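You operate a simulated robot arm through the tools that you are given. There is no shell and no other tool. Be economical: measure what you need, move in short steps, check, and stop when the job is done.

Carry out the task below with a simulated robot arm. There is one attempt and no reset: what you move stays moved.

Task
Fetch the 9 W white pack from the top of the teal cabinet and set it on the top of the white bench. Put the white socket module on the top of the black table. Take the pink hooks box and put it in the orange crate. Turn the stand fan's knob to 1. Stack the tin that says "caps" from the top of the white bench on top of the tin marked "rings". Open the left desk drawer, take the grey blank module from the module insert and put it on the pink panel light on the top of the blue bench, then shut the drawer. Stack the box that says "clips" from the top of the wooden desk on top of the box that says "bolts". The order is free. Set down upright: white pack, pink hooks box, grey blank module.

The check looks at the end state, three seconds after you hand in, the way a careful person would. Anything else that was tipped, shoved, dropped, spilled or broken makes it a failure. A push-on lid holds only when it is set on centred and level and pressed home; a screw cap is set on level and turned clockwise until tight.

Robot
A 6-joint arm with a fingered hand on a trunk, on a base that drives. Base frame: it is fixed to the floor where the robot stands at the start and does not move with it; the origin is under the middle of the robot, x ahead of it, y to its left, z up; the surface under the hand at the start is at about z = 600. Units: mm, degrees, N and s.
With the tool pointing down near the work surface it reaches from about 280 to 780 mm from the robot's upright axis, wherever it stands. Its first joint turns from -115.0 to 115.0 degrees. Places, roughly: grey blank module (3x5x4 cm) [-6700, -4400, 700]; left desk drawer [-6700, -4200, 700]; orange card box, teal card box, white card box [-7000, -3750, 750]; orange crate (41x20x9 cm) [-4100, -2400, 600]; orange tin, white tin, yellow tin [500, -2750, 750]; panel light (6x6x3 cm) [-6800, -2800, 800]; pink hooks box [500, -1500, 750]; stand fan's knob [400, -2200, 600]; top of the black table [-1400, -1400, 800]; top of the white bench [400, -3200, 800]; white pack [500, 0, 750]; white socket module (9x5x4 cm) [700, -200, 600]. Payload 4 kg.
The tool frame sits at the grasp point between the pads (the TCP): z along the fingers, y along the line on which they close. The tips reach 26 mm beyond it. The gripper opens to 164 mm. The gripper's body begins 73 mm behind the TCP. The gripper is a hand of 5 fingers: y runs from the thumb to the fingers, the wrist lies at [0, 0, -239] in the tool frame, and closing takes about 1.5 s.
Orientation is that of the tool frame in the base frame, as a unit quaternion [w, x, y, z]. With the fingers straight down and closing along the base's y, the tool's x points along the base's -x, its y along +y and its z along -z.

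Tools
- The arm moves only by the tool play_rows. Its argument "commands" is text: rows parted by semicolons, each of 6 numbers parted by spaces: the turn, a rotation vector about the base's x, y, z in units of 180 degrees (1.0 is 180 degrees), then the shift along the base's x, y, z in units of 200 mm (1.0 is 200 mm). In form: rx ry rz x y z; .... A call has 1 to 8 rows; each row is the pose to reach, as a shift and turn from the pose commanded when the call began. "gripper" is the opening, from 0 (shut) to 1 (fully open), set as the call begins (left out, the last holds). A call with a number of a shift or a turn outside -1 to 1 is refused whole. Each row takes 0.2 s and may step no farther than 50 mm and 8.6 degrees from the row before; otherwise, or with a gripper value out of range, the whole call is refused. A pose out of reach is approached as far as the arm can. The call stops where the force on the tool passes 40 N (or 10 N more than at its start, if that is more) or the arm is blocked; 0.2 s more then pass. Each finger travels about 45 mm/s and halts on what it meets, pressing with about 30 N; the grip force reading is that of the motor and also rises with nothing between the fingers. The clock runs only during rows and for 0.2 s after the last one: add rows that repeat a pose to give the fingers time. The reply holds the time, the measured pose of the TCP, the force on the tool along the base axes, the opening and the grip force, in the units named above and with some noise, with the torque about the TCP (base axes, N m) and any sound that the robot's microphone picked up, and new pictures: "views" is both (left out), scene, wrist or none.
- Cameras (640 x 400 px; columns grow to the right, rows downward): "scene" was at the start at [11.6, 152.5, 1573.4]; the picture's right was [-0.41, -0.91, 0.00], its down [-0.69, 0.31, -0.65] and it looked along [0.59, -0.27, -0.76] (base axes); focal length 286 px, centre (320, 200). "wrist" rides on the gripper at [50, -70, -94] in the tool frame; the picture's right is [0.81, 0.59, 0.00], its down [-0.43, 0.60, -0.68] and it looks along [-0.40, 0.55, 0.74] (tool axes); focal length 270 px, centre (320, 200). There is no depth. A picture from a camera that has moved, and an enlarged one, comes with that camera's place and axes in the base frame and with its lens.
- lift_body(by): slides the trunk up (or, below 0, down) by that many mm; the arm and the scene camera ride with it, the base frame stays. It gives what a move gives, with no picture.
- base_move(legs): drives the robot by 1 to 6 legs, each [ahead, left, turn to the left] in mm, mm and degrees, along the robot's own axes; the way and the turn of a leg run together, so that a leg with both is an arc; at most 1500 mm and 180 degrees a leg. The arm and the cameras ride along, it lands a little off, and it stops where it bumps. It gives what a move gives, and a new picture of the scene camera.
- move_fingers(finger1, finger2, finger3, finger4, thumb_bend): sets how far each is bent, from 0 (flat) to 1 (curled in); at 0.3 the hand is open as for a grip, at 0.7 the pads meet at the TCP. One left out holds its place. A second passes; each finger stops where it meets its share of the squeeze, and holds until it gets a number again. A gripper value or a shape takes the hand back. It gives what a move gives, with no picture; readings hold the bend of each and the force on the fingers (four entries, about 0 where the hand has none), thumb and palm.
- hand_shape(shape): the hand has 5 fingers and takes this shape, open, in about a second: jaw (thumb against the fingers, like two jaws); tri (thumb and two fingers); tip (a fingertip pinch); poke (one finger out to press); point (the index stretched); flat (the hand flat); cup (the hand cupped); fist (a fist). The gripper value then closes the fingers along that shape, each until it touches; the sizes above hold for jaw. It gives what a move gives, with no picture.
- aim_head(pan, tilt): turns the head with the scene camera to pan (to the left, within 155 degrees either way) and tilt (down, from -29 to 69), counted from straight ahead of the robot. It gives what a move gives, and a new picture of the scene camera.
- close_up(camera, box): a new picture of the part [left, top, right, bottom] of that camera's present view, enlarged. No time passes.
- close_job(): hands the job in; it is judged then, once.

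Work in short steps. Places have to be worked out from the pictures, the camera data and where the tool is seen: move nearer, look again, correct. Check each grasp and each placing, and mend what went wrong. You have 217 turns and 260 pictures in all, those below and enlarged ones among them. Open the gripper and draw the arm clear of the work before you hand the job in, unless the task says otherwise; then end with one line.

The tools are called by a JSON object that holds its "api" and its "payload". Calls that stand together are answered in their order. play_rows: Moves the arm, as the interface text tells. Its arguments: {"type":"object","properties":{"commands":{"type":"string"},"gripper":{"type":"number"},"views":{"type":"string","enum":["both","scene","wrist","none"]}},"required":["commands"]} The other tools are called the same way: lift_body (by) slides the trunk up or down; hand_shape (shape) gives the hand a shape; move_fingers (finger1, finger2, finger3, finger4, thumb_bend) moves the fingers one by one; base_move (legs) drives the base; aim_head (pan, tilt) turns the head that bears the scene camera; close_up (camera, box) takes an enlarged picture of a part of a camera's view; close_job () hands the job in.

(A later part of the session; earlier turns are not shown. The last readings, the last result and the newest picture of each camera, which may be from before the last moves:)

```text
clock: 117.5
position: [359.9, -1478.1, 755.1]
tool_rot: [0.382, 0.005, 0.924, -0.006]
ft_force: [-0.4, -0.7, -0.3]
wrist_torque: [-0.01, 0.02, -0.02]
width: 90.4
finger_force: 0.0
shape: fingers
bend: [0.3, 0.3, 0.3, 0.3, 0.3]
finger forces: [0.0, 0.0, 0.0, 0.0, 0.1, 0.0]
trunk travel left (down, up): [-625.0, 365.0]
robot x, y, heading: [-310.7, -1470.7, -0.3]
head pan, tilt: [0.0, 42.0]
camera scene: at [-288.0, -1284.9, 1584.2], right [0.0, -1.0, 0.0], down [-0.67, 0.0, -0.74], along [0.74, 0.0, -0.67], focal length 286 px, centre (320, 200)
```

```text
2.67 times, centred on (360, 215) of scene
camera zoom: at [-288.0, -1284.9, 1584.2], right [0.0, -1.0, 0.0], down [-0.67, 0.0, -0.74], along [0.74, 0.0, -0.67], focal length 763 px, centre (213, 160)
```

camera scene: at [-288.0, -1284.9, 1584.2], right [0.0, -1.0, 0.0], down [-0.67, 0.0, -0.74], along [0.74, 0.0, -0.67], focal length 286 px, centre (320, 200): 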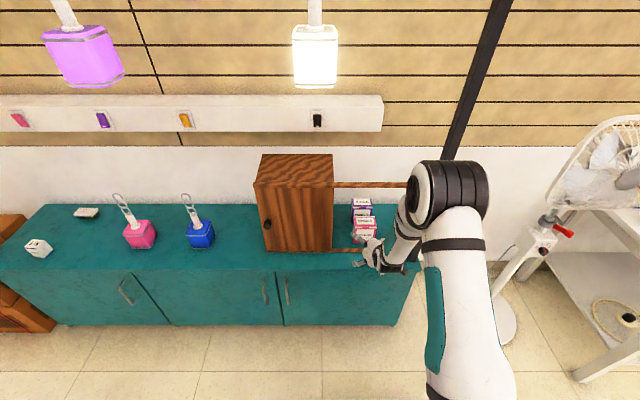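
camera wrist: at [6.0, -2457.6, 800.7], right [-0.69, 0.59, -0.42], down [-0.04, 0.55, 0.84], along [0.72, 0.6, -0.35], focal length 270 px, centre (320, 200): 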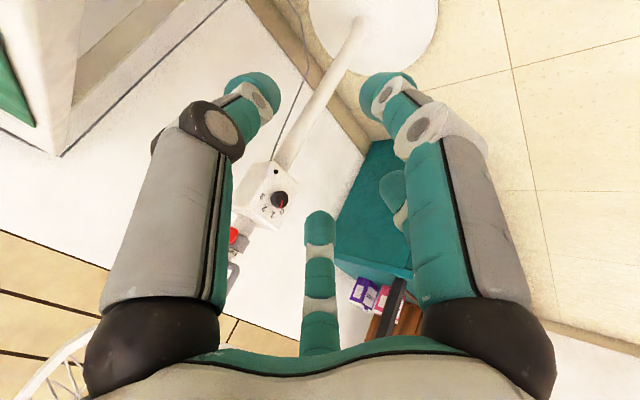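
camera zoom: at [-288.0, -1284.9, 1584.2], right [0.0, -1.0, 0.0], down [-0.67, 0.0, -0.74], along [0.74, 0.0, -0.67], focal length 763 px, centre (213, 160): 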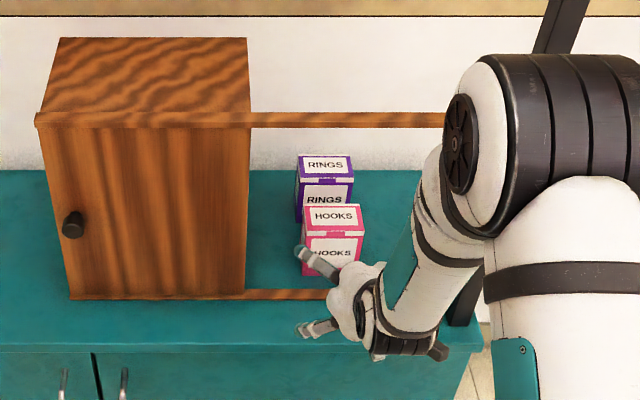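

The box is about (555, -1480). I open the thumb and fingers 2 and 3 a bit more and advance partway through the opening.

{"api": "move_fingers", "payload": {"finger2": 0.22, "finger3": 0.22, "thumb_bend": 0.22}}

{"api": "play_rows", "payload": {"commands": "0 0 0 0.2 0 0; 0 0 0 0.35 0 0; 0 0 0 0.5 0 0; 0 0 0 0.6 0 -0.1; 0 0 0 0.6 0 -0.1"}}

{"api": "close_up", "payload": {"camera": "scene", "box": [310, 160, 470, 280]}}

```text
clock: 118.5
position: [360.5, -1478.1, 755.8]
tool_rot: [0.382, 0.004, 0.924, -0.006]
ft_force: [0.2, -1.3, 0.6]
wrist_torque: [-0.01, 0.01, -0.02]
width: 97.0
finger_force: 0.1
shape: fingers
bend: [0.3, 0.22, 0.22, 0.3, 0.22]
finger forces: [0.1, 0.0, 0.1, 0.0, 0.0, 0.1]
trunk travel left (down, up): [-625.0, 365.0]
robot x, y, heading: [-312.1, -1467.5, -0.2]
head pan, tilt: [0.0, 42.0]
```

```text
clock: 119.8
position: [484.3, -1476.6, 737.6]
tool_rot: [0.383, 0.004, 0.924, -0.005]
ft_force: [0.6, -1.0, -0.5]
wrist_torque: [0.0, 0.03, 0.02]
width: 97.0
finger_force: 0.1
shape: fingers
bend: [0.3, 0.22, 0.22, 0.3, 0.22]
finger forces: [0.0, 0.0, 0.0, 0.0, 0.0, 0.1]
trunk travel left (down, up): [-625.0, 365.0]
robot x, y, heading: [-312.9, -1469.5, 0.0]
head pan, tilt: [0.0, 42.0]
camera scene: at [-288.9, -1284.8, 1584.2], right [0.0, -1.0, 0.0], down [-0.67, 0.0, -0.74], along [0.74, 0.0, -0.67], focal length 286 px, centre (320, 200)
camera wrist: at [380.0, -1545.2, 767.9], right [-0.56, 0.59, -0.58], down [-0.16, 0.6, 0.78], along [0.81, 0.54, -0.24], focal length 270 px, centre (320, 200)
```

scene: 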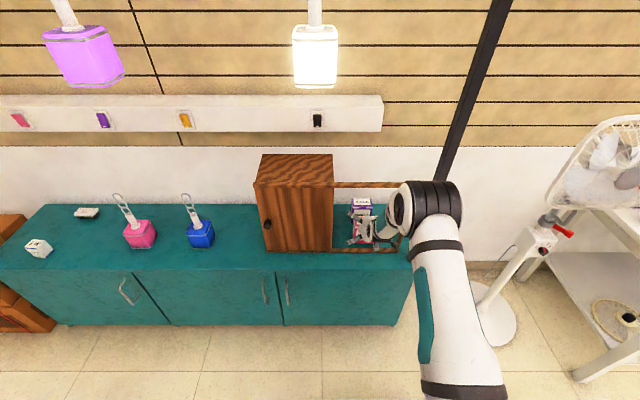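
wrist: 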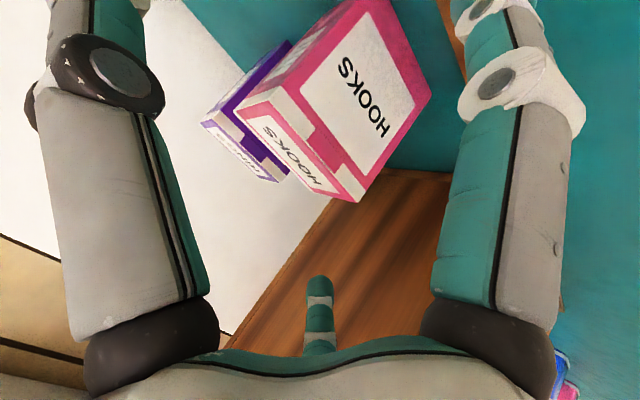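

```text
3.33 times, centred on (390, 220) of scene
camera zoom: at [-288.9, -1284.8, 1584.2], right [0.0, -1.0, 0.0], down [-0.67, 0.0, -0.74], along [0.74, 0.0, -0.67], focal length 954 px, centre (87, 133)
```

zoom: 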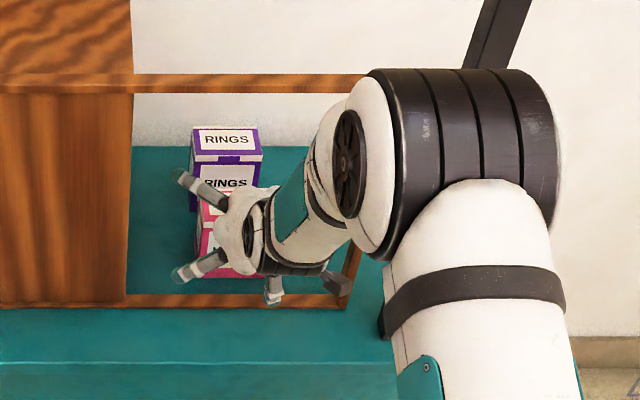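

From the wrist view the box spans y -1515 to -1425 with its front at x ≈ 526. I shift 7 mm left and slide the hand along its axis around the box.

{"api": "play_rows", "payload": {"commands": "0 0 0 0.08 0.035 -0.08; 0 0 0 0.16 0.035 -0.16; 0 0 0 0.24 0.035 -0.24; 0 0 0 0.33 0.035 -0.33; 0 0 0 0.33 0.035 -0.33"}}

{"api": "close_up", "payload": {"camera": "scene", "box": [330, 180, 430, 260]}}

```text
clock: 121.0
position: [547.8, -1470.1, 675.8]
tool_rot: [0.386, 0.004, 0.922, -0.005]
ft_force: [-11.0, 1.1, 31.8]
wrist_torque: [-0.79, 1.99, -0.34]
width: 85.9
finger_force: 16.4
shape: fingers
bend: [0.32, 0.22, 0.22, 0.3, 0.22]
finger forces: [31.9, 0.0, 0.0, 0.0, 0.0, 0.1]
trunk travel left (down, up): [-625.0, 365.0]
robot x, y, heading: [-311.9, -1466.0, -0.1]
head pan, tilt: [0.0, 42.0]
camera scene: at [-295.1, -1284.5, 1584.8], right [0.0, -1.0, 0.0], down [-0.67, 0.0, -0.75], along [0.75, 0.0, -0.67], focal length 286 px, centre (320, 200)
camera wrist: at [443.5, -1537.6, 705.8], right [-0.56, 0.59, -0.58], down [-0.17, 0.6, 0.78], along [0.81, 0.54, -0.24], focal length 270 px, centre (320, 200)
```

scene: 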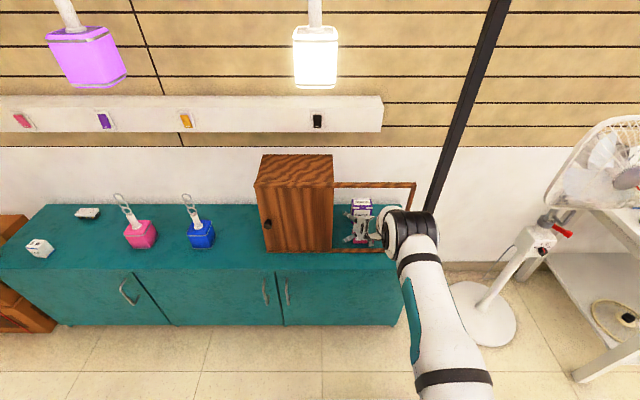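
wrist: 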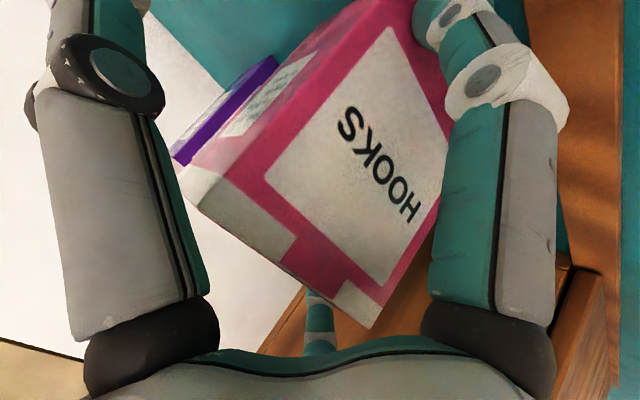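

```text
5.00 times, centred on (380, 220) of scene
camera zoom: at [-295.1, -1284.5, 1584.8], right [0.0, -1.0, 0.0], down [-0.67, 0.0, -0.75], along [0.75, 0.0, -0.67], focal length 1431 px, centre (20, 100)
```

zoom: 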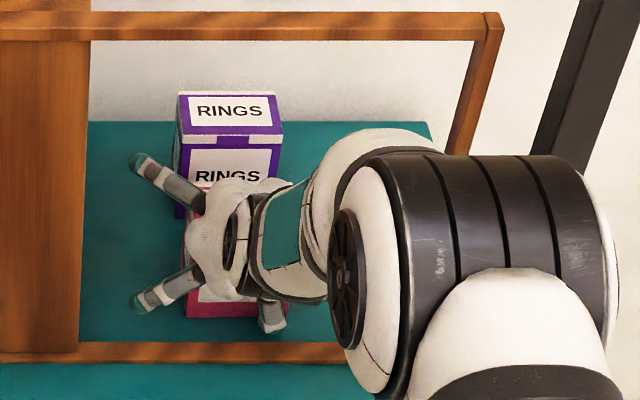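

Finger 1 presses on the cabinet top. I back off 15 mm along the axis and flatten finger 1 out of the way.

{"api": "play_rows", "payload": {"commands": "0 0 0 -0.04 0 0.05; 0 0 0 -0.06 0 0.09; 0 0 0 -0.06 0 0.09", "views": "none"}}

{"api": "move_fingers", "payload": {"finger1": 0.05}}

{"api": "close_up", "payload": {"camera": "wrist", "box": [0, 0, 640, 400]}}

{"api": "close_up", "payload": {"camera": "scene", "box": [330, 180, 430, 260]}}

```text
clock: 121.8
position: [534.2, -1470.6, 686.1]
tool_rot: [0.382, 0.006, 0.924, -0.007]
ft_force: [1.5, 0.3, 1.2]
wrist_torque: [-0.05, -0.06, -0.01]
width: 95.6
finger_force: 0.2
shape: fingers
bend: [0.31, 0.22, 0.22, 0.3, 0.22]
finger forces: [0.7, 0.1, 0.1, 0.0, 0.0, 0.0]
trunk travel left (down, up): [-625.0, 365.0]
robot x, y, heading: [-313.1, -1469.2, 0.3]
head pan, tilt: [0.0, 42.0]
```

```text
clock: 122.8
position: [535.4, -1471.2, 690.9]
tool_rot: [0.384, 0.004, 0.923, -0.006]
ft_force: [0.5, 1.6, 21.8]
wrist_torque: [-0.55, 1.35, -0.1]
width: 100.7
finger_force: 11.6
shape: fingers
bend: [0.16, 0.22, 0.22, 0.3, 0.22]
finger forces: [22.3, 0.0, 0.0, 0.0, 0.0, 0.1]
trunk travel left (down, up): [-625.0, 365.0]
robot x, y, heading: [-314.3, -1470.7, 0.1]
head pan, tilt: [0.0, 42.0]
```

```text
1.00 times, centred on (320, 200) of wrist (not enlarged: the box is as wide or as high as the picture)
camera zoom: at [431.8, -1538.4, 720.8], right [-0.56, 0.59, -0.58], down [-0.17, 0.6, 0.78], along [0.81, 0.54, -0.24], focal length 270 px, centre (320, 200)
```

zoom: 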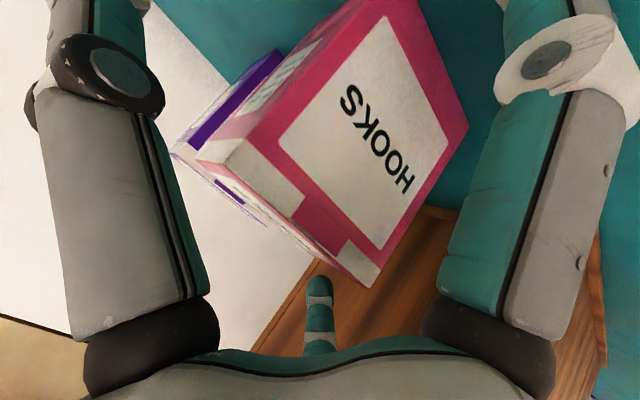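

```text
5.00 times, centred on (380, 220) of scene
camera zoom: at [-291.7, -1284.5, 1584.4], right [0.0, -1.0, 0.0], down [-0.67, 0.0, -0.74], along [0.74, 0.0, -0.67], focal length 1431 px, centre (20, 100)
```

zoom: 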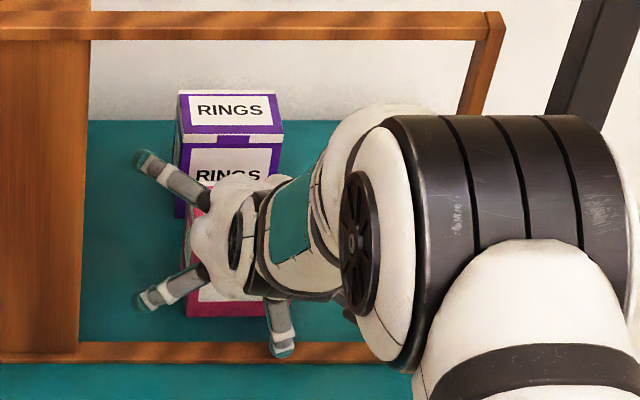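

Finger 1 still reaches the cabinet top at this tilt. I back out a bit and reduce the tilt to 30° with finger 1 back at 0.3, to grip the box's upper part.

{"api": "play_rows", "payload": {"commands": "0 0 0 -0.08 0 0.15; 0 0 0 -0.12 0 0.25; 0 0.03 0 -0.12 0 0.3; 0 0.06 0 -0.1 0 0.3; 0 0.083 0 -0.08 0 0.3; 0 0.083 0 -0.05 0 0.3", "views": "none"}}

{"api": "move_fingers", "payload": {"finger1": 0.3}}

{"api": "close_up", "payload": {"camera": "wrist", "box": [0, 0, 640, 400]}}

{"api": "close_up", "payload": {"camera": "scene", "box": [310, 160, 470, 280]}}

```text
clock: 124.2
position: [522.8, -1470.8, 747.9]
tool_rot: [0.257, 0.004, 0.966, -0.007]
ft_force: [-0.2, 0.0, -0.7]
wrist_torque: [-0.02, 0.01, 0.01]
width: 113.5
finger_force: 0.0
shape: fingers
bend: [0.06, 0.22, 0.22, 0.3, 0.22]
finger forces: [0.0, 0.0, 0.0, 0.0, 0.0, 0.0]
trunk travel left (down, up): [-625.0, 365.0]
robot x, y, heading: [-311.1, -1470.8, 0.1]
head pan, tilt: [0.0, 42.0]
```

```text
clock: 125.2
position: [523.8, -1469.9, 749.0]
tool_rot: [0.259, 0.004, 0.966, -0.007]
ft_force: [-0.3, 0.4, -0.5]
wrist_torque: [-0.01, 0.02, -0.03]
width: 97.1
finger_force: 0.0
shape: fingers
bend: [0.3, 0.22, 0.22, 0.3, 0.22]
finger forces: [0.1, 0.0, 0.1, 0.0, 0.0, 0.1]
trunk travel left (down, up): [-625.0, 365.0]
robot x, y, heading: [-310.3, -1468.8, 0.4]
head pan, tilt: [0.0, 42.0]
```

```text
1.00 times, centred on (320, 200) of wrist (not enlarged: the box is as wide or as high as the picture)
camera zoom: at [431.7, -1538.2, 804.3], right [-0.69, 0.59, -0.41], down [0.04, 0.6, 0.8], along [0.72, 0.54, -0.44], focal length 270 px, centre (320, 200)
```

zoom: 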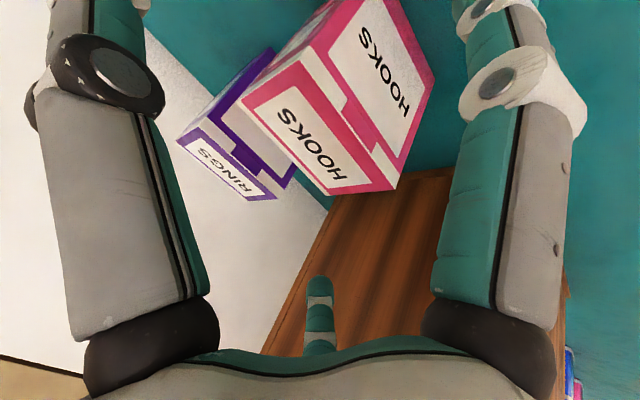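

```text
3.33 times, centred on (390, 220) of scene
camera zoom: at [-288.9, -1284.9, 1584.2], right [0.0, -1.0, 0.0], down [-0.67, 0.0, -0.74], along [0.74, 0.0, -0.67], focal length 954 px, centre (87, 133)
```

zoom: 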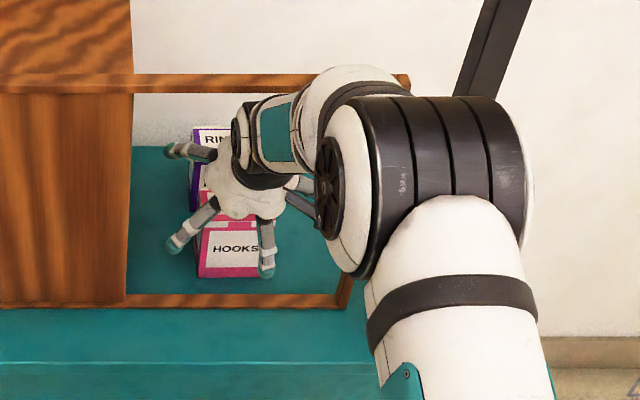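

The box's top centre is at (554, -1470), well aligned with the hand. I go down along the axis to TCP z ≈ 686.

{"api": "play_rows", "payload": {"commands": "0 0 0 0.04 0 -0.08; 0 0 0 0.08 0 -0.16; 0 0 0 0.12 0 -0.24; 0 0 0 0.145 0 -0.315; 0 0 0 0.145 0 -0.315", "views": "wrist"}}

{"api": "close_up", "payload": {"camera": "scene", "box": [310, 160, 470, 280]}}

```text
clock: 126.3
position: [553.0, -1470.3, 685.1]
tool_rot: [0.259, 0.004, 0.966, -0.006]
ft_force: [-1.3, -0.8, 3.6]
wrist_torque: [-0.09, -0.3, -0.01]
width: 97.2
finger_force: 2.1
shape: fingers
bend: [0.3, 0.22, 0.22, 0.28, 0.22]
finger forces: [0.1, 0.1, 0.1, 3.5, 0.0, 0.0]
trunk travel left (down, up): [-625.0, 365.0]
robot x, y, heading: [-309.7, -1467.4, -0.2]
head pan, tilt: [0.0, 42.0]
camera wrist: at [461.2, -1539.1, 741.3], right [-0.69, 0.59, -0.41], down [0.04, 0.6, 0.8], along [0.72, 0.54, -0.44], focal length 270 px, centre (320, 200)
```

wrist: 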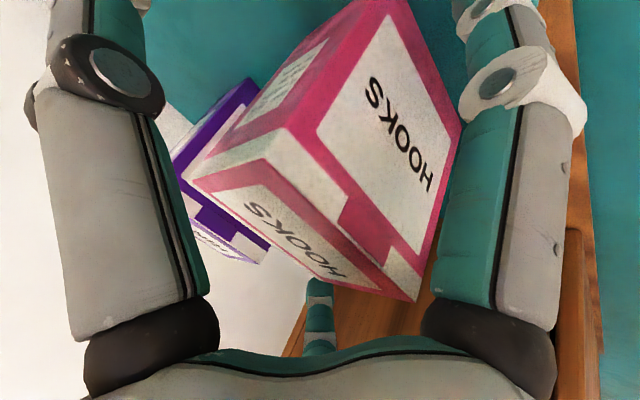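

```text
3.33 times, centred on (390, 220) of scene
camera zoom: at [-289.4, -1284.8, 1584.3], right [0.0, -1.0, 0.0], down [-0.67, 0.0, -0.74], along [0.74, 0.0, -0.67], focal length 954 px, centre (87, 133)
```

zoom: 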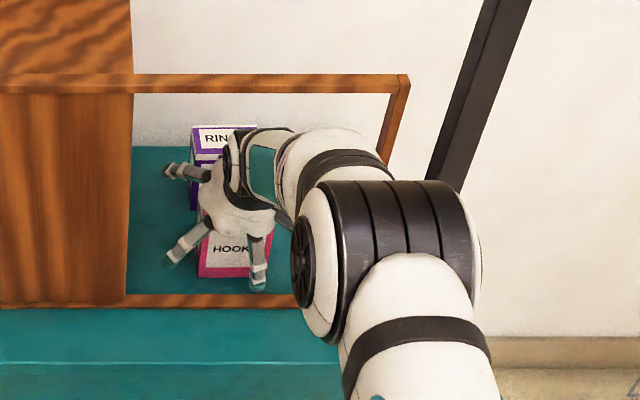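

Finger 4 lightly touches the RINGS box behind. I flatten it away, then close thumb and fingers 2 and 3 on the HOOKS box.

{"api": "move_fingers", "payload": {"finger4": 0.08}}

{"api": "move_fingers", "payload": {"finger2": 0.36, "finger3": 0.36, "thumb_bend": 0.36}}

{"api": "close_up", "payload": {"camera": "wrist", "box": [0, 0, 640, 400]}}

```text
clock: 127.3
position: [552.3, -1470.7, 684.8]
tool_rot: [0.259, 0.004, 0.966, -0.007]
ft_force: [-0.2, -0.5, -0.6]
wrist_torque: [0.03, 0.03, 0.0]
width: 97.4
finger_force: 0.1
shape: fingers
bend: [0.3, 0.22, 0.22, 0.08, 0.22]
finger forces: [0.0, 0.1, 0.1, 0.0, 0.0, 0.0]
trunk travel left (down, up): [-625.0, 365.0]
robot x, y, heading: [-313.9, -1468.3, -0.1]
head pan, tilt: [0.0, 42.0]
```

```text
clock: 128.3
position: [552.7, -1472.1, 685.1]
tool_rot: [0.259, 0.003, 0.966, -0.006]
ft_force: [0.2, -0.8, -0.2]
wrist_torque: [-0.03, 0.02, 0.01]
width: 84.4
finger_force: 0.0
shape: fingers
bend: [0.3, 0.36, 0.36, 0.08, 0.36]
finger forces: [0.0, 0.1, 0.1, 0.1, 0.1, 0.0]
trunk travel left (down, up): [-625.0, 365.0]
robot x, y, heading: [-315.1, -1470.5, 0.1]
head pan, tilt: [0.0, 42.0]
```

```text
1.00 times, centred on (320, 200) of wrist (not enlarged: the box is as wide or as high as the picture)
camera zoom: at [461.1, -1539.0, 740.8], right [-0.69, 0.59, -0.41], down [0.04, 0.6, 0.8], along [0.72, 0.54, -0.44], focal length 270 px, centre (320, 200)
```

zoom: 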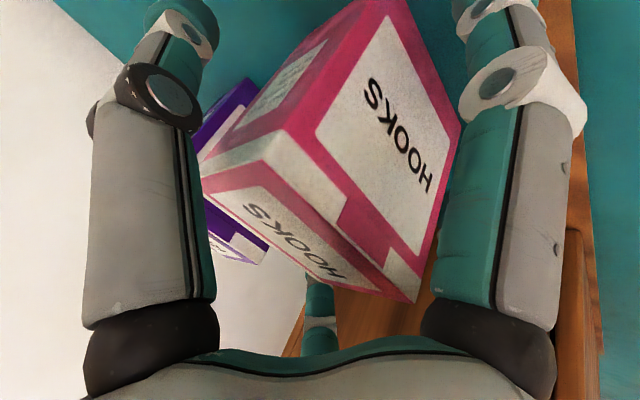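

Still no contact; I continue closing until they grip.

{"api": "move_fingers", "payload": {"finger2": 0.44, "finger3": 0.44, "thumb_bend": 0.44}}

{"api": "move_fingers", "payload": {"finger2": 0.6, "finger3": 0.6, "thumb_bend": 0.6}}

{"api": "close_up", "payload": {"camera": "wrist", "box": [0, 0, 640, 400]}}

```text
clock: 129.3
position: [552.9, -1470.3, 684.6]
tool_rot: [0.259, 0.005, 0.966, -0.007]
ft_force: [0.0, -0.3, 0.1]
wrist_torque: [0.02, -0.02, 0.02]
width: 77.6
finger_force: 0.2
shape: fingers
bend: [0.3, 0.43, 0.44, 0.08, 0.44]
finger forces: [0.1, 0.4, 0.0, 0.0, 0.0, 0.1]
trunk travel left (down, up): [-625.0, 365.0]
robot x, y, heading: [-313.2, -1468.6, 0.1]
head pan, tilt: [0.0, 42.0]
```

```text
clock: 130.3
position: [554.5, -1470.2, 684.6]
tool_rot: [0.26, 0.004, 0.966, -0.007]
ft_force: [1.0, 0.1, 3.1]
wrist_torque: [-0.26, 0.17, -0.01]
width: 74.8
finger_force: 20.4
shape: fingers
bend: [0.3, 0.47, 0.5, 0.08, 0.5]
finger forces: [0.0, 7.8, 12.4, 0.0, 20.6, 0.0]
trunk travel left (down, up): [-625.0, 365.0]
robot x, y, heading: [-312.0, -1469.9, 0.3]
head pan, tilt: [0.0, 42.0]
```

```text
1.00 times, centred on (320, 200) of wrist (not enlarged: the box is as wide or as high as the picture)
camera zoom: at [461.0, -1539.1, 741.2], right [-0.69, 0.59, -0.41], down [0.04, 0.6, 0.8], along [0.72, 0.54, -0.44], focal length 270 px, centre (320, 200)
```

zoom: 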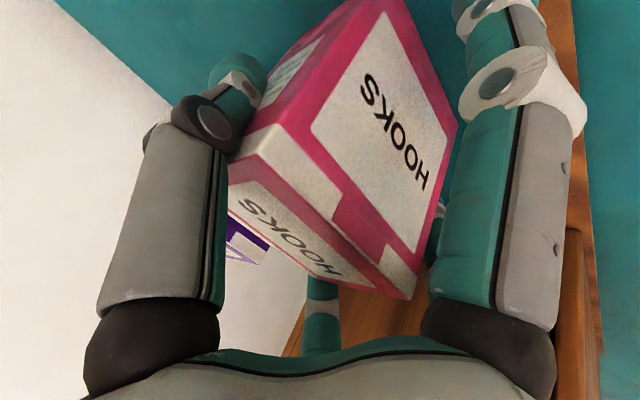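

The box is gripped (8 + 12 against 21 N). I lift 40 mm and check it comes along.

{"api": "play_rows", "payload": {"commands": "0 0 0 0 0 0.04; 0 0 0 0 0 0.1; 0 0 0 0 0 0.2; 0 0 0 0 0 0.2"}}

{"api": "close_up", "payload": {"camera": "scene", "box": [310, 160, 470, 280]}}

```text
clock: 131.3
position: [553.0, -1473.4, 723.7]
tool_rot: [0.259, 0.004, 0.966, -0.007]
ft_force: [0.0, -0.5, -1.7]
wrist_torque: [0.03, 0.02, -0.02]
width: 75.1
finger_force: 20.0
shape: fingers
bend: [0.3, 0.47, 0.5, 0.08, 0.5]
finger forces: [0.0, 7.9, 12.4, 0.0, 20.3, 0.0]
trunk travel left (down, up): [-625.0, 365.0]
robot x, y, heading: [-312.7, -1468.9, -0.1]
head pan, tilt: [0.0, 42.0]
camera scene: at [-288.7, -1284.8, 1584.2], right [0.0, -1.0, 0.0], down [-0.67, 0.0, -0.74], along [0.74, 0.0, -0.67], focal length 286 px, centre (320, 200)
camera wrist: at [461.5, -1540.3, 779.7], right [-0.69, 0.59, -0.41], down [0.04, 0.6, 0.8], along [0.72, 0.54, -0.44], focal length 270 px, centre (320, 200)
```

scene: 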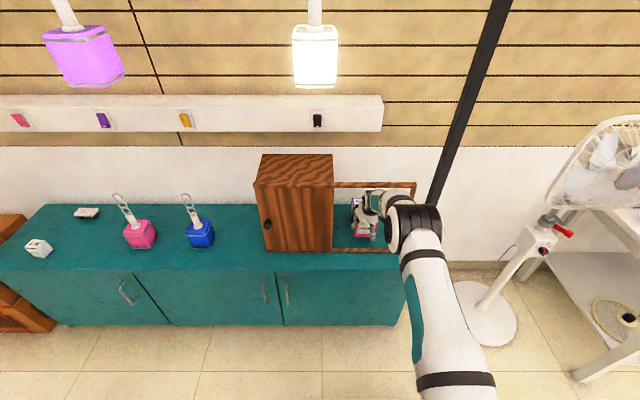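
wrist: 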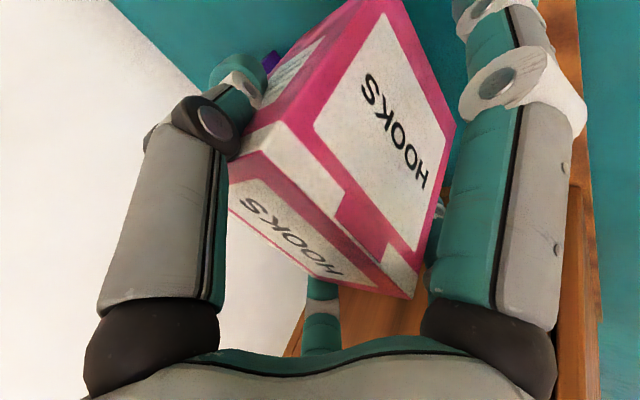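

```text
3.33 times, centred on (390, 220) of scene
camera zoom: at [-288.7, -1284.8, 1584.2], right [0.0, -1.0, 0.0], down [-0.67, 0.0, -0.74], along [0.74, 0.0, -0.67], focal length 954 px, centre (87, 133)
```

zoom: 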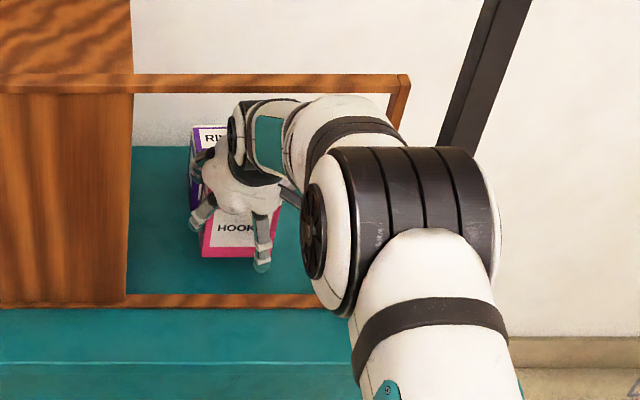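

The box is held firmly. I back straight out of the opening, then move right and back clear of the table and bench.

{"api": "base_move", "payload": {"legs": [[-350, 0, 0], [0, -700, 0], [-400, 0, 0], [0, -650, 0]]}}

{"api": "close_up", "payload": {"camera": "wrist", "box": [0, 0, 640, 400]}}

```text
clock: 142.4
position: [-195.1, -2840.6, 725.0]
tool_rot: [0.259, 0.005, 0.966, -0.007]
ft_force: [-1.0, 0.5, -1.3]
wrist_torque: [0.01, -0.01, -0.01]
width: 74.7
finger_force: 20.4
shape: fingers
bend: [0.3, 0.47, 0.5, 0.08, 0.5]
finger forces: [0.0, 7.9, 12.4, 0.1, 20.3, 0.0]
trunk travel left (down, up): [-625.0, 365.0]
robot x, y, heading: [-1060.2, -2830.7, -0.0]
head pan, tilt: [0.0, 42.0]
camera scene: at [-1036.2, -2650.6, 1584.2], right [0.0, -1.0, 0.0], down [-0.67, 0.0, -0.74], along [0.74, 0.0, -0.67], focal length 286 px, centre (320, 200)
```

scene: 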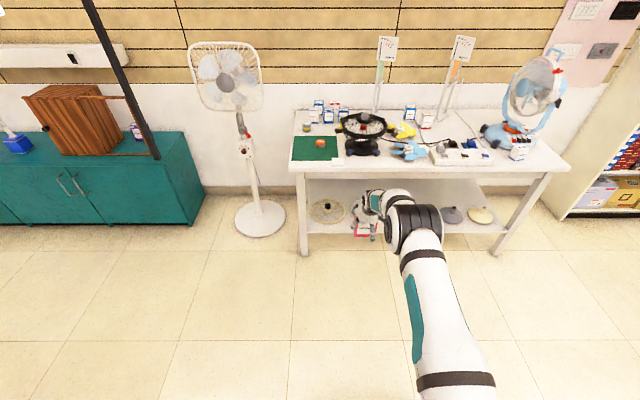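

```text
1.00 times, centred on (320, 200) of wrist (not enlarged: the box is as wide or as high as the picture)
camera zoom: at [-286.5, -2907.6, 779.8], right [-0.69, 0.59, -0.41], down [0.04, 0.6, 0.8], along [0.72, 0.53, -0.44], focal length 270 px, centre (320, 200)
```

zoom: 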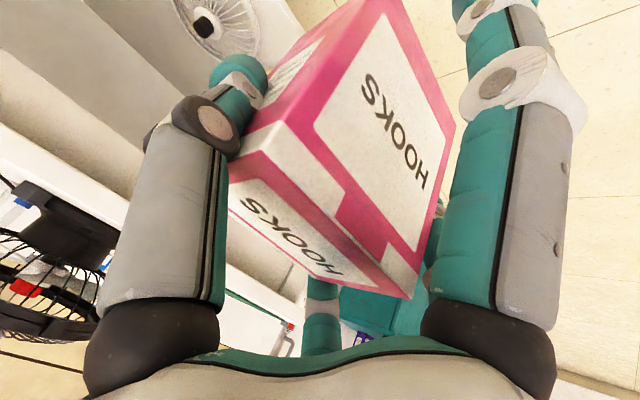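

Clear. I turn around to face the shop and look toward the orange crate.

{"api": "base_move", "payload": {"legs": [[0, 0, 90], [0, 0, 90], [1200, 0, 0]]}}

{"api": "aim_head", "payload": {"pan": -10, "tilt": 22}}

```text
clock: 156.2
position: [-3102.9, -2923.0, 724.0]
tool_rot: [-0.001, 0.966, 0.016, -0.258]
ft_force: [0.1, 0.0, -2.1]
wrist_torque: [-0.02, 0.02, -0.01]
width: 75.1
finger_force: 19.7
shape: fingers
bend: [0.3, 0.47, 0.5, 0.08, 0.5]
finger forces: [0.0, 7.8, 12.0, 0.0, 19.8, 0.0]
trunk travel left (down, up): [-625.0, 365.0]
robot x, y, heading: [-2234.5, -2891.7, -177.5]
head pan, tilt: [0.0, 42.0]
camera scene: at [-2252.3, -3076.8, 1584.2], right [-0.04, 1.0, 0.0], down [0.67, 0.03, -0.74], along [-0.74, -0.03, -0.67], focal length 286 px, centre (320, 200)
```

scene: 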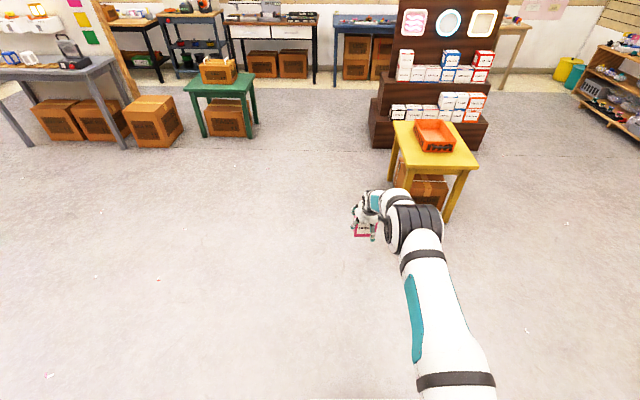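

```text
clock: 157.0
position: [-3103.7, -2922.6, 724.0]
tool_rot: [-0.001, 0.966, 0.016, -0.259]
ft_force: [-0.5, 0.1, -0.8]
wrist_torque: [-0.05, -0.01, 0.0]
width: 75.0
finger_force: 19.9
shape: fingers
bend: [0.3, 0.47, 0.5, 0.08, 0.5]
finger forces: [0.0, 7.9, 11.9, 0.0, 19.8, 0.0]
trunk travel left (down, up): [-625.0, 365.0]
robot x, y, heading: [-2237.6, -2885.0, -177.5]
head pan, tilt: [-10.0, 22.0]
camera scene: at [-2260.5, -3061.0, 1615.2], right [0.13, 0.99, 0.0], down [0.37, -0.05, -0.93], along [-0.92, 0.12, -0.38], focal length 286 px, centre (320, 200)
```

scene: 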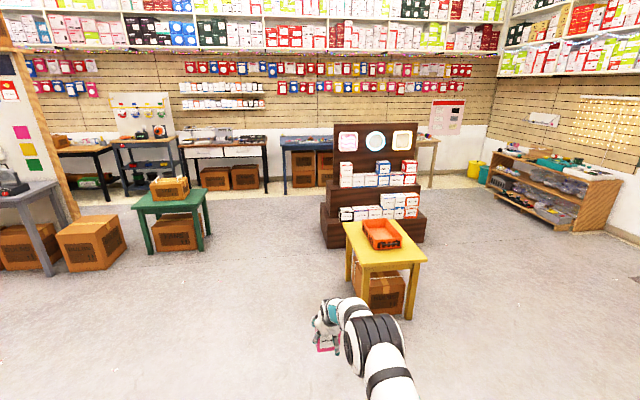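

The crate is on the yellow table near (-3950, -2400), its long side along my approach. I raise the trunk 150 mm and drive closer, squared up to it.

{"api": "lift_body", "payload": {"by": 150}}

{"api": "base_move", "payload": {"legs": [[0, 0, -2.5], [0, -490, 0], [350, 0, 0]]}}

{"api": "aim_head", "payload": {"pan": -8, "tilt": 42}}

```text
clock: 158.8
position: [-3103.4, -2922.8, 875.0]
tool_rot: [-0.001, 0.966, 0.016, -0.259]
ft_force: [0.4, -0.3, -1.2]
wrist_torque: [0.0, -0.04, 0.01]
width: 74.9
finger_force: 20.0
shape: fingers
bend: [0.3, 0.47, 0.5, 0.08, 0.5]
finger forces: [0.0, 7.8, 12.0, 0.1, 19.9, 0.0]
trunk travel left (down, up): [-775.0, 215.0]
robot x, y, heading: [-2235.0, -2886.9, -177.4]
head pan, tilt: [-10.0, 22.0]
```

```text
clock: 163.9
position: [-3455.0, -2404.5, 872.9]
tool_rot: [-0.005, 0.966, 0.003, -0.259]
ft_force: [-0.2, -0.1, -1.2]
wrist_torque: [-0.02, -0.04, 0.01]
width: 75.0
finger_force: 20.0
shape: fingers
bend: [0.3, 0.47, 0.5, 0.08, 0.5]
finger forces: [0.0, 7.8, 12.1, 0.1, 19.8, 0.0]
trunk travel left (down, up): [-775.0, 215.0]
robot x, y, heading: [-2587.5, -2395.8, -179.2]
head pan, tilt: [-10.0, 22.0]
camera scene: at [-2617.0, -2568.2, 1765.3], right [0.16, 0.99, 0.0], down [0.37, -0.06, -0.93], along [-0.91, 0.15, -0.38], focal length 286 px, centre (320, 200)
```

scene: 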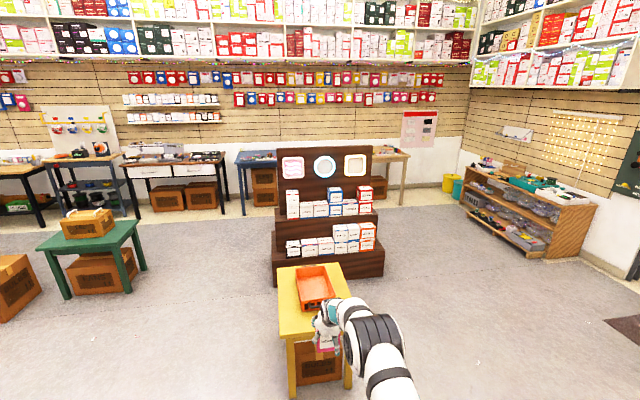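

```text
clock: 164.8
position: [-3453.3, -2404.3, 873.6]
tool_rot: [-0.005, 0.966, 0.001, -0.259]
ft_force: [-0.2, -0.6, -1.2]
wrist_torque: [0.0, -0.01, 0.02]
width: 75.0
finger_force: 20.0
shape: fingers
bend: [0.3, 0.47, 0.5, 0.08, 0.5]
finger forces: [0.0, 7.8, 12.0, 0.0, 19.8, 0.0]
trunk travel left (down, up): [-775.0, 215.0]
robot x, y, heading: [-2585.2, -2397.4, -179.2]
head pan, tilt: [-8.0, 42.0]
camera scene: at [-2607.3, -2572.5, 1734.3], right [0.13, 0.99, 0.0], down [0.66, -0.08, -0.74], along [-0.74, 0.09, -0.67], focal length 286 px, centre (320, 200)
```

scene: 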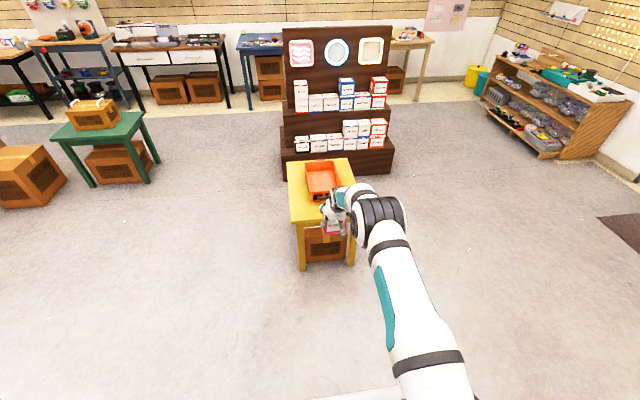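

The crate's rim spans about x -3756…-4123, y -2480…-2276. I drive ahead so the box hangs over its middle.

{"api": "base_move", "payload": {"legs": [[0, -30, -0.8], [470, 0, 0]]}}

{"api": "close_up", "payload": {"camera": "wrist", "box": [0, 0, 640, 400]}}

{"api": "aim_head", "payload": {"pan": -5, "tilt": 50}}

```text
clock: 168.0
position: [-3930.5, -2373.1, 872.4]
tool_rot: [-0.005, 0.966, -0.001, -0.259]
ft_force: [-1.1, 0.6, -1.8]
wrist_torque: [-0.03, 0.01, -0.03]
width: 75.1
finger_force: 19.5
shape: fingers
bend: [0.3, 0.47, 0.5, 0.08, 0.5]
finger forces: [0.0, 7.8, 12.0, 0.0, 19.8, 0.0]
trunk travel left (down, up): [-775.0, 215.0]
robot x, y, heading: [-3062.7, -2369.5, -179.8]
head pan, tilt: [-8.0, 42.0]
camera scene: at [-3084.2, -2544.9, 1734.2], right [0.13, 0.99, 0.0], down [0.66, -0.09, -0.74], along [-0.74, 0.1, -0.67], focal length 286 px, centre (320, 200)
```

scene: 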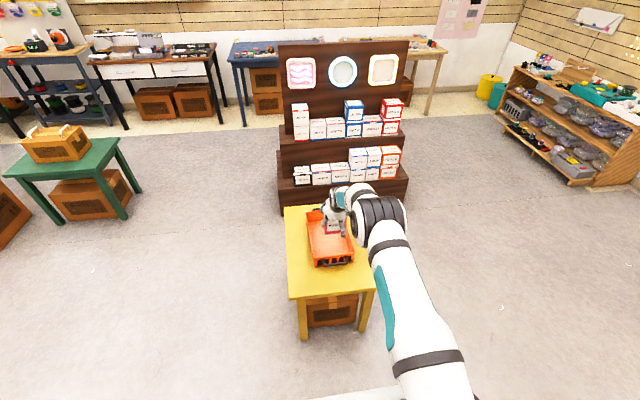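

```text
1.00 times, centred on (320, 200) of wrist (not enlarged: the box is as wide or as high as the picture)
camera zoom: at [-3839.5, -2303.6, 929.1], right [0.7, -0.59, -0.41], down [-0.04, -0.6, 0.8], along [-0.71, -0.54, -0.44], focal length 270 px, centre (320, 200)
```

zoom: 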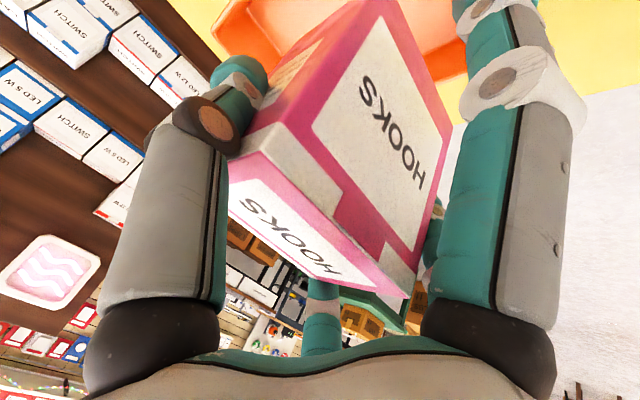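

```text
clock: 168.7
position: [-3928.8, -2372.5, 873.4]
tool_rot: [-0.006, 0.966, -0.001, -0.259]
ft_force: [-0.6, -0.2, -1.8]
wrist_torque: [-0.04, 0.04, 0.0]
width: 74.9
finger_force: 19.1
shape: fingers
bend: [0.3, 0.47, 0.5, 0.08, 0.5]
finger forces: [0.0, 7.8, 12.0, 0.0, 19.8, 0.1]
trunk travel left (down, up): [-775.0, 215.0]
robot x, y, heading: [-3062.7, -2370.2, -179.5]
head pan, tilt: [-5.0, 50.0]
camera scene: at [-3077.2, -2549.8, 1723.0], right [0.08, 1.0, 0.0], down [0.76, -0.06, -0.64], along [-0.64, 0.05, -0.77], focal length 286 px, centre (320, 200)
```

scene: 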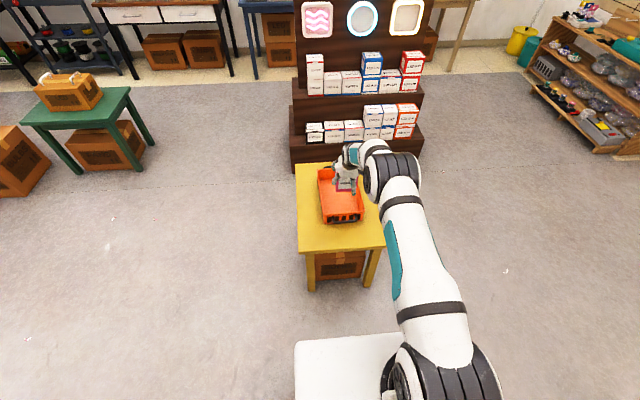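

{"api": "close_up", "payload": {"camera": "scene", "box": [290, 130, 410, 250]}}

```text
3.33 times, centred on (350, 190) of scene
camera zoom: at [-3077.2, -2549.8, 1723.0], right [0.08, 1.0, 0.0], down [0.76, -0.06, -0.64], along [-0.64, 0.05, -0.77], focal length 954 px, centre (220, 233)
```

zoom: 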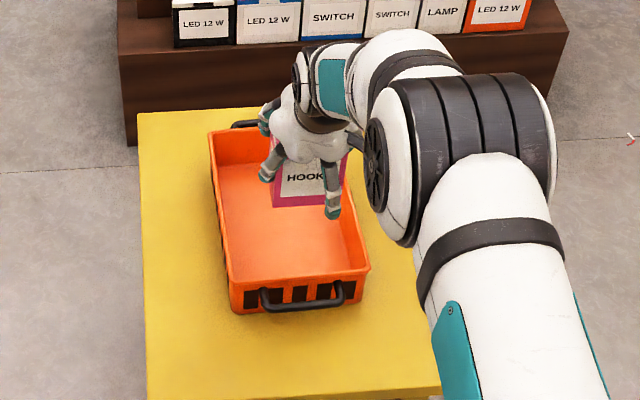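

The crate body actually spans x -3853…-4150 and y about -2478…-2283, centre (-4000, -2380). I drive 68 mm farther and lower the trunk partway.

{"api": "base_move", "payload": {"legs": [[68, 6, 0]]}}

{"api": "lift_body", "payload": {"by": -110}}

{"api": "close_up", "payload": {"camera": "scene", "box": [280, 130, 400, 250]}}

{"api": "close_up", "payload": {"camera": "wrist", "box": [0, 0, 640, 400]}}

```text
clock: 169.7
position: [-3997.4, -2378.6, 872.3]
tool_rot: [-0.006, 0.966, -0.001, -0.257]
ft_force: [-0.6, -0.9, -1.6]
wrist_torque: [0.01, 0.0, -0.03]
width: 75.0
finger_force: 20.6
shape: fingers
bend: [0.3, 0.47, 0.5, 0.08, 0.5]
finger forces: [0.1, 7.7, 12.1, 0.0, 19.8, 0.0]
trunk travel left (down, up): [-775.0, 215.0]
robot x, y, heading: [-3132.6, -2373.9, -179.5]
head pan, tilt: [-5.0, 50.0]
camera scene: at [-3146.6, -2556.5, 1722.9], right [0.08, 1.0, 0.0], down [0.76, -0.06, -0.64], along [-0.64, 0.05, -0.77], focal length 286 px, centre (320, 200)
```

scene: 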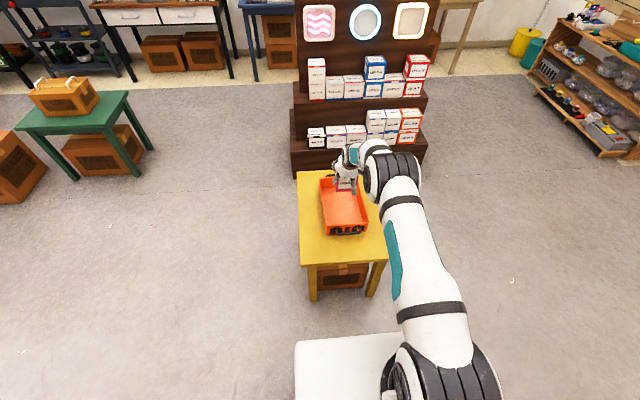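

```text
clock: 171.1
position: [-3995.9, -2378.9, 763.6]
tool_rot: [-0.005, 0.966, 0.0, -0.258]
ft_force: [0.1, 0.1, -1.8]
wrist_torque: [-0.02, -0.01, 0.01]
width: 74.7
finger_force: 19.8
shape: fingers
bend: [0.3, 0.47, 0.5, 0.08, 0.5]
finger forces: [0.0, 7.8, 11.9, 0.0, 19.8, 0.0]
trunk travel left (down, up): [-665.0, 325.0]
robot x, y, heading: [-3130.4, -2378.5, -179.7]
head pan, tilt: [-5.0, 50.0]
```

```text
3.33 times, centred on (340, 190) of scene
camera zoom: at [-3144.6, -2556.2, 1613.0], right [0.08, 1.0, 0.0], down [0.76, -0.06, -0.64], along [-0.64, 0.05, -0.77], focal length 954 px, centre (253, 233)
```

zoom: 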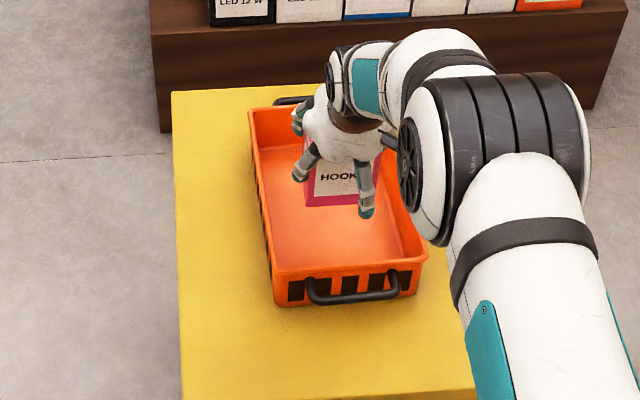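

```text
1.00 times, centred on (320, 200) of wrist (not enlarged: the box is as wide or as high as the picture)
camera zoom: at [-3906.4, -2309.9, 819.6], right [0.7, -0.59, -0.41], down [-0.04, -0.6, 0.8], along [-0.72, -0.54, -0.44], focal length 270 px, centre (320, 200)
```

zoom: 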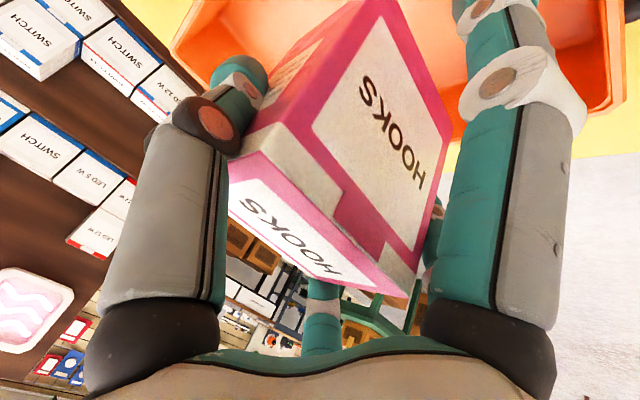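

The box hangs centred in the crate. I lower it with the arm, ready to stop on contact.

{"api": "play_rows", "payload": {"commands": "0 0 0 0 0 -0.12; 0 0 0 0 0 -0.22; 0 0 0 0 0 -0.29; 0 0 0 0 0 -0.31; 0 0 0 0 0 -0.33; 0 0 0 0 0 -0.33", "views": "wrist"}}

```text
clock: 172.5
position: [-3997.5, -2377.5, 698.0]
tool_rot: [-0.005, 0.966, 0.0, -0.259]
ft_force: [-0.3, -0.7, -1.9]
wrist_torque: [0.01, 0.0, -0.02]
width: 75.0
finger_force: 19.6
shape: fingers
bend: [0.3, 0.47, 0.5, 0.08, 0.5]
finger forces: [0.1, 7.8, 12.0, 0.0, 19.7, 0.0]
trunk travel left (down, up): [-665.0, 325.0]
robot x, y, heading: [-3129.9, -2380.4, -179.7]
head pan, tilt: [-5.0, 50.0]
camera wrist: at [-3906.9, -2309.4, 753.4], right [0.7, -0.59, -0.41], down [-0.04, -0.6, 0.8], along [-0.72, -0.54, -0.44], focal length 270 px, centre (320, 200)
```

wrist: 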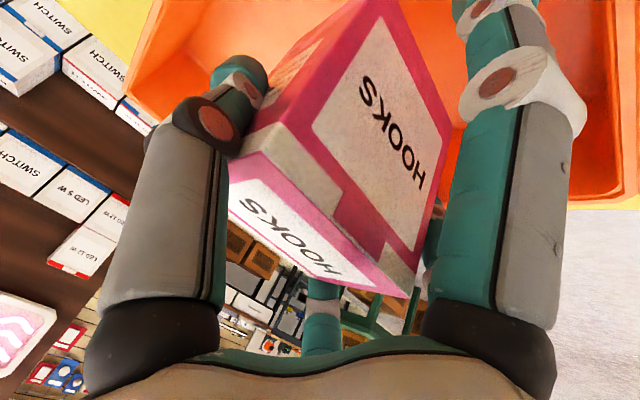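

No contact yet. I continue down in 2 mm steps.

{"api": "play_rows", "payload": {"commands": "0 0 0 0 0 -0.01; 0 0 0 0 0 -0.02; 0 0 0 0 0 -0.03; 0 0 0 0 0 -0.04; 0 0 0 0 0 -0.05; 0 0 0 0 0 -0.05", "views": "none"}}

```text
clock: 173.9
position: [-3997.1, -2378.8, 688.0]
tool_rot: [-0.006, 0.966, 0.0, -0.259]
ft_force: [0.9, 0.5, -1.9]
wrist_torque: [-0.02, 0.0, 0.08]
width: 74.8
finger_force: 19.6
shape: fingers
bend: [0.3, 0.47, 0.5, 0.08, 0.5]
finger forces: [0.0, 7.8, 12.0, 0.0, 19.7, 0.1]
trunk travel left (down, up): [-665.0, 325.0]
robot x, y, heading: [-3129.8, -2377.8, -179.7]
head pan, tilt: [-5.0, 50.0]
```

{"api": "play_rows", "payload": {"commands": "0 0 0 0 0 -0.01; 0 0 0 0 0 -0.02; 0 0 0 0 0 -0.03; 0 0 0 0 0 -0.04; 0 0 0 0 0 -0.05; 0 0 0 0 0 -0.05", "views": "wrist"}}

{"api": "close_up", "payload": {"camera": "scene", "box": [280, 130, 400, 250]}}

```text
clock: 175.3
position: [-3996.8, -2377.6, 677.4]
tool_rot: [-0.006, 0.966, -0.001, -0.259]
ft_force: [0.6, 0.3, -2.6]
wrist_torque: [0.02, 0.02, 0.0]
width: 75.1
finger_force: 19.6
shape: fingers
bend: [0.3, 0.47, 0.5, 0.08, 0.5]
finger forces: [0.0, 7.8, 12.0, 0.0, 19.8, 0.0]
trunk travel left (down, up): [-665.0, 325.0]
robot x, y, heading: [-3130.0, -2378.6, -179.9]
head pan, tilt: [-5.0, 50.0]
camera wrist: at [-3906.4, -2309.7, 733.5], right [0.7, -0.59, -0.41], down [-0.04, -0.6, 0.8], along [-0.72, -0.54, -0.44], focal length 270 px, centre (320, 200)
```

wrist: 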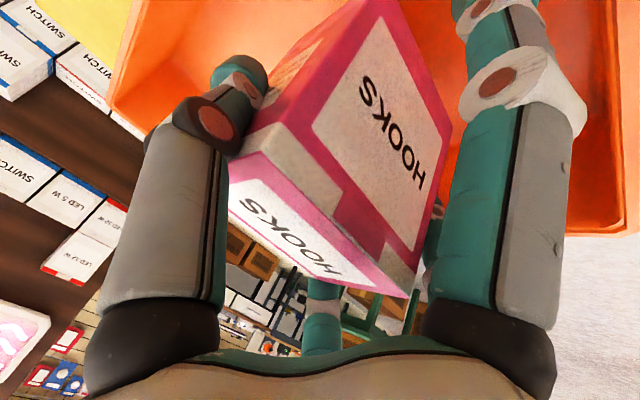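

```text
3.33 times, centred on (340, 190) of scene
camera zoom: at [-3144.7, -2556.3, 1613.0], right [0.08, 1.0, 0.0], down [0.76, -0.06, -0.64], along [-0.64, 0.05, -0.77], focal length 954 px, centre (253, 233)
```

zoom: 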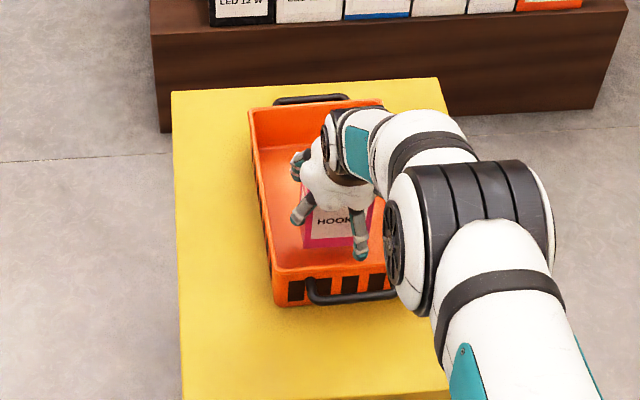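

Still free; the table is lower than I assumed. I continue down.

{"api": "play_rows", "payload": {"commands": "0 0 0 0 0 -0.02; 0 0 0 0 0 -0.04; 0 0 0 0 0 -0.06; 0 0 0 0 0 -0.07; 0 0 0 0 0 -0.08; 0 0 0 0 0 -0.09; 0 0 0 0 0 -0.1; 0 0 0 0 0 -0.1", "views": "none"}}

```text
clock: 177.1
position: [-3996.0, -2378.4, 657.5]
tool_rot: [-0.005, 0.966, -0.001, -0.257]
ft_force: [-0.4, -0.5, -1.3]
wrist_torque: [0.0, -0.01, 0.03]
width: 75.3
finger_force: 19.9
shape: fingers
bend: [0.3, 0.47, 0.5, 0.08, 0.5]
finger forces: [0.0, 7.7, 12.0, 0.1, 19.6, 0.0]
trunk travel left (down, up): [-665.0, 325.0]
robot x, y, heading: [-3129.8, -2375.3, -179.7]
head pan, tilt: [-5.0, 50.0]
```

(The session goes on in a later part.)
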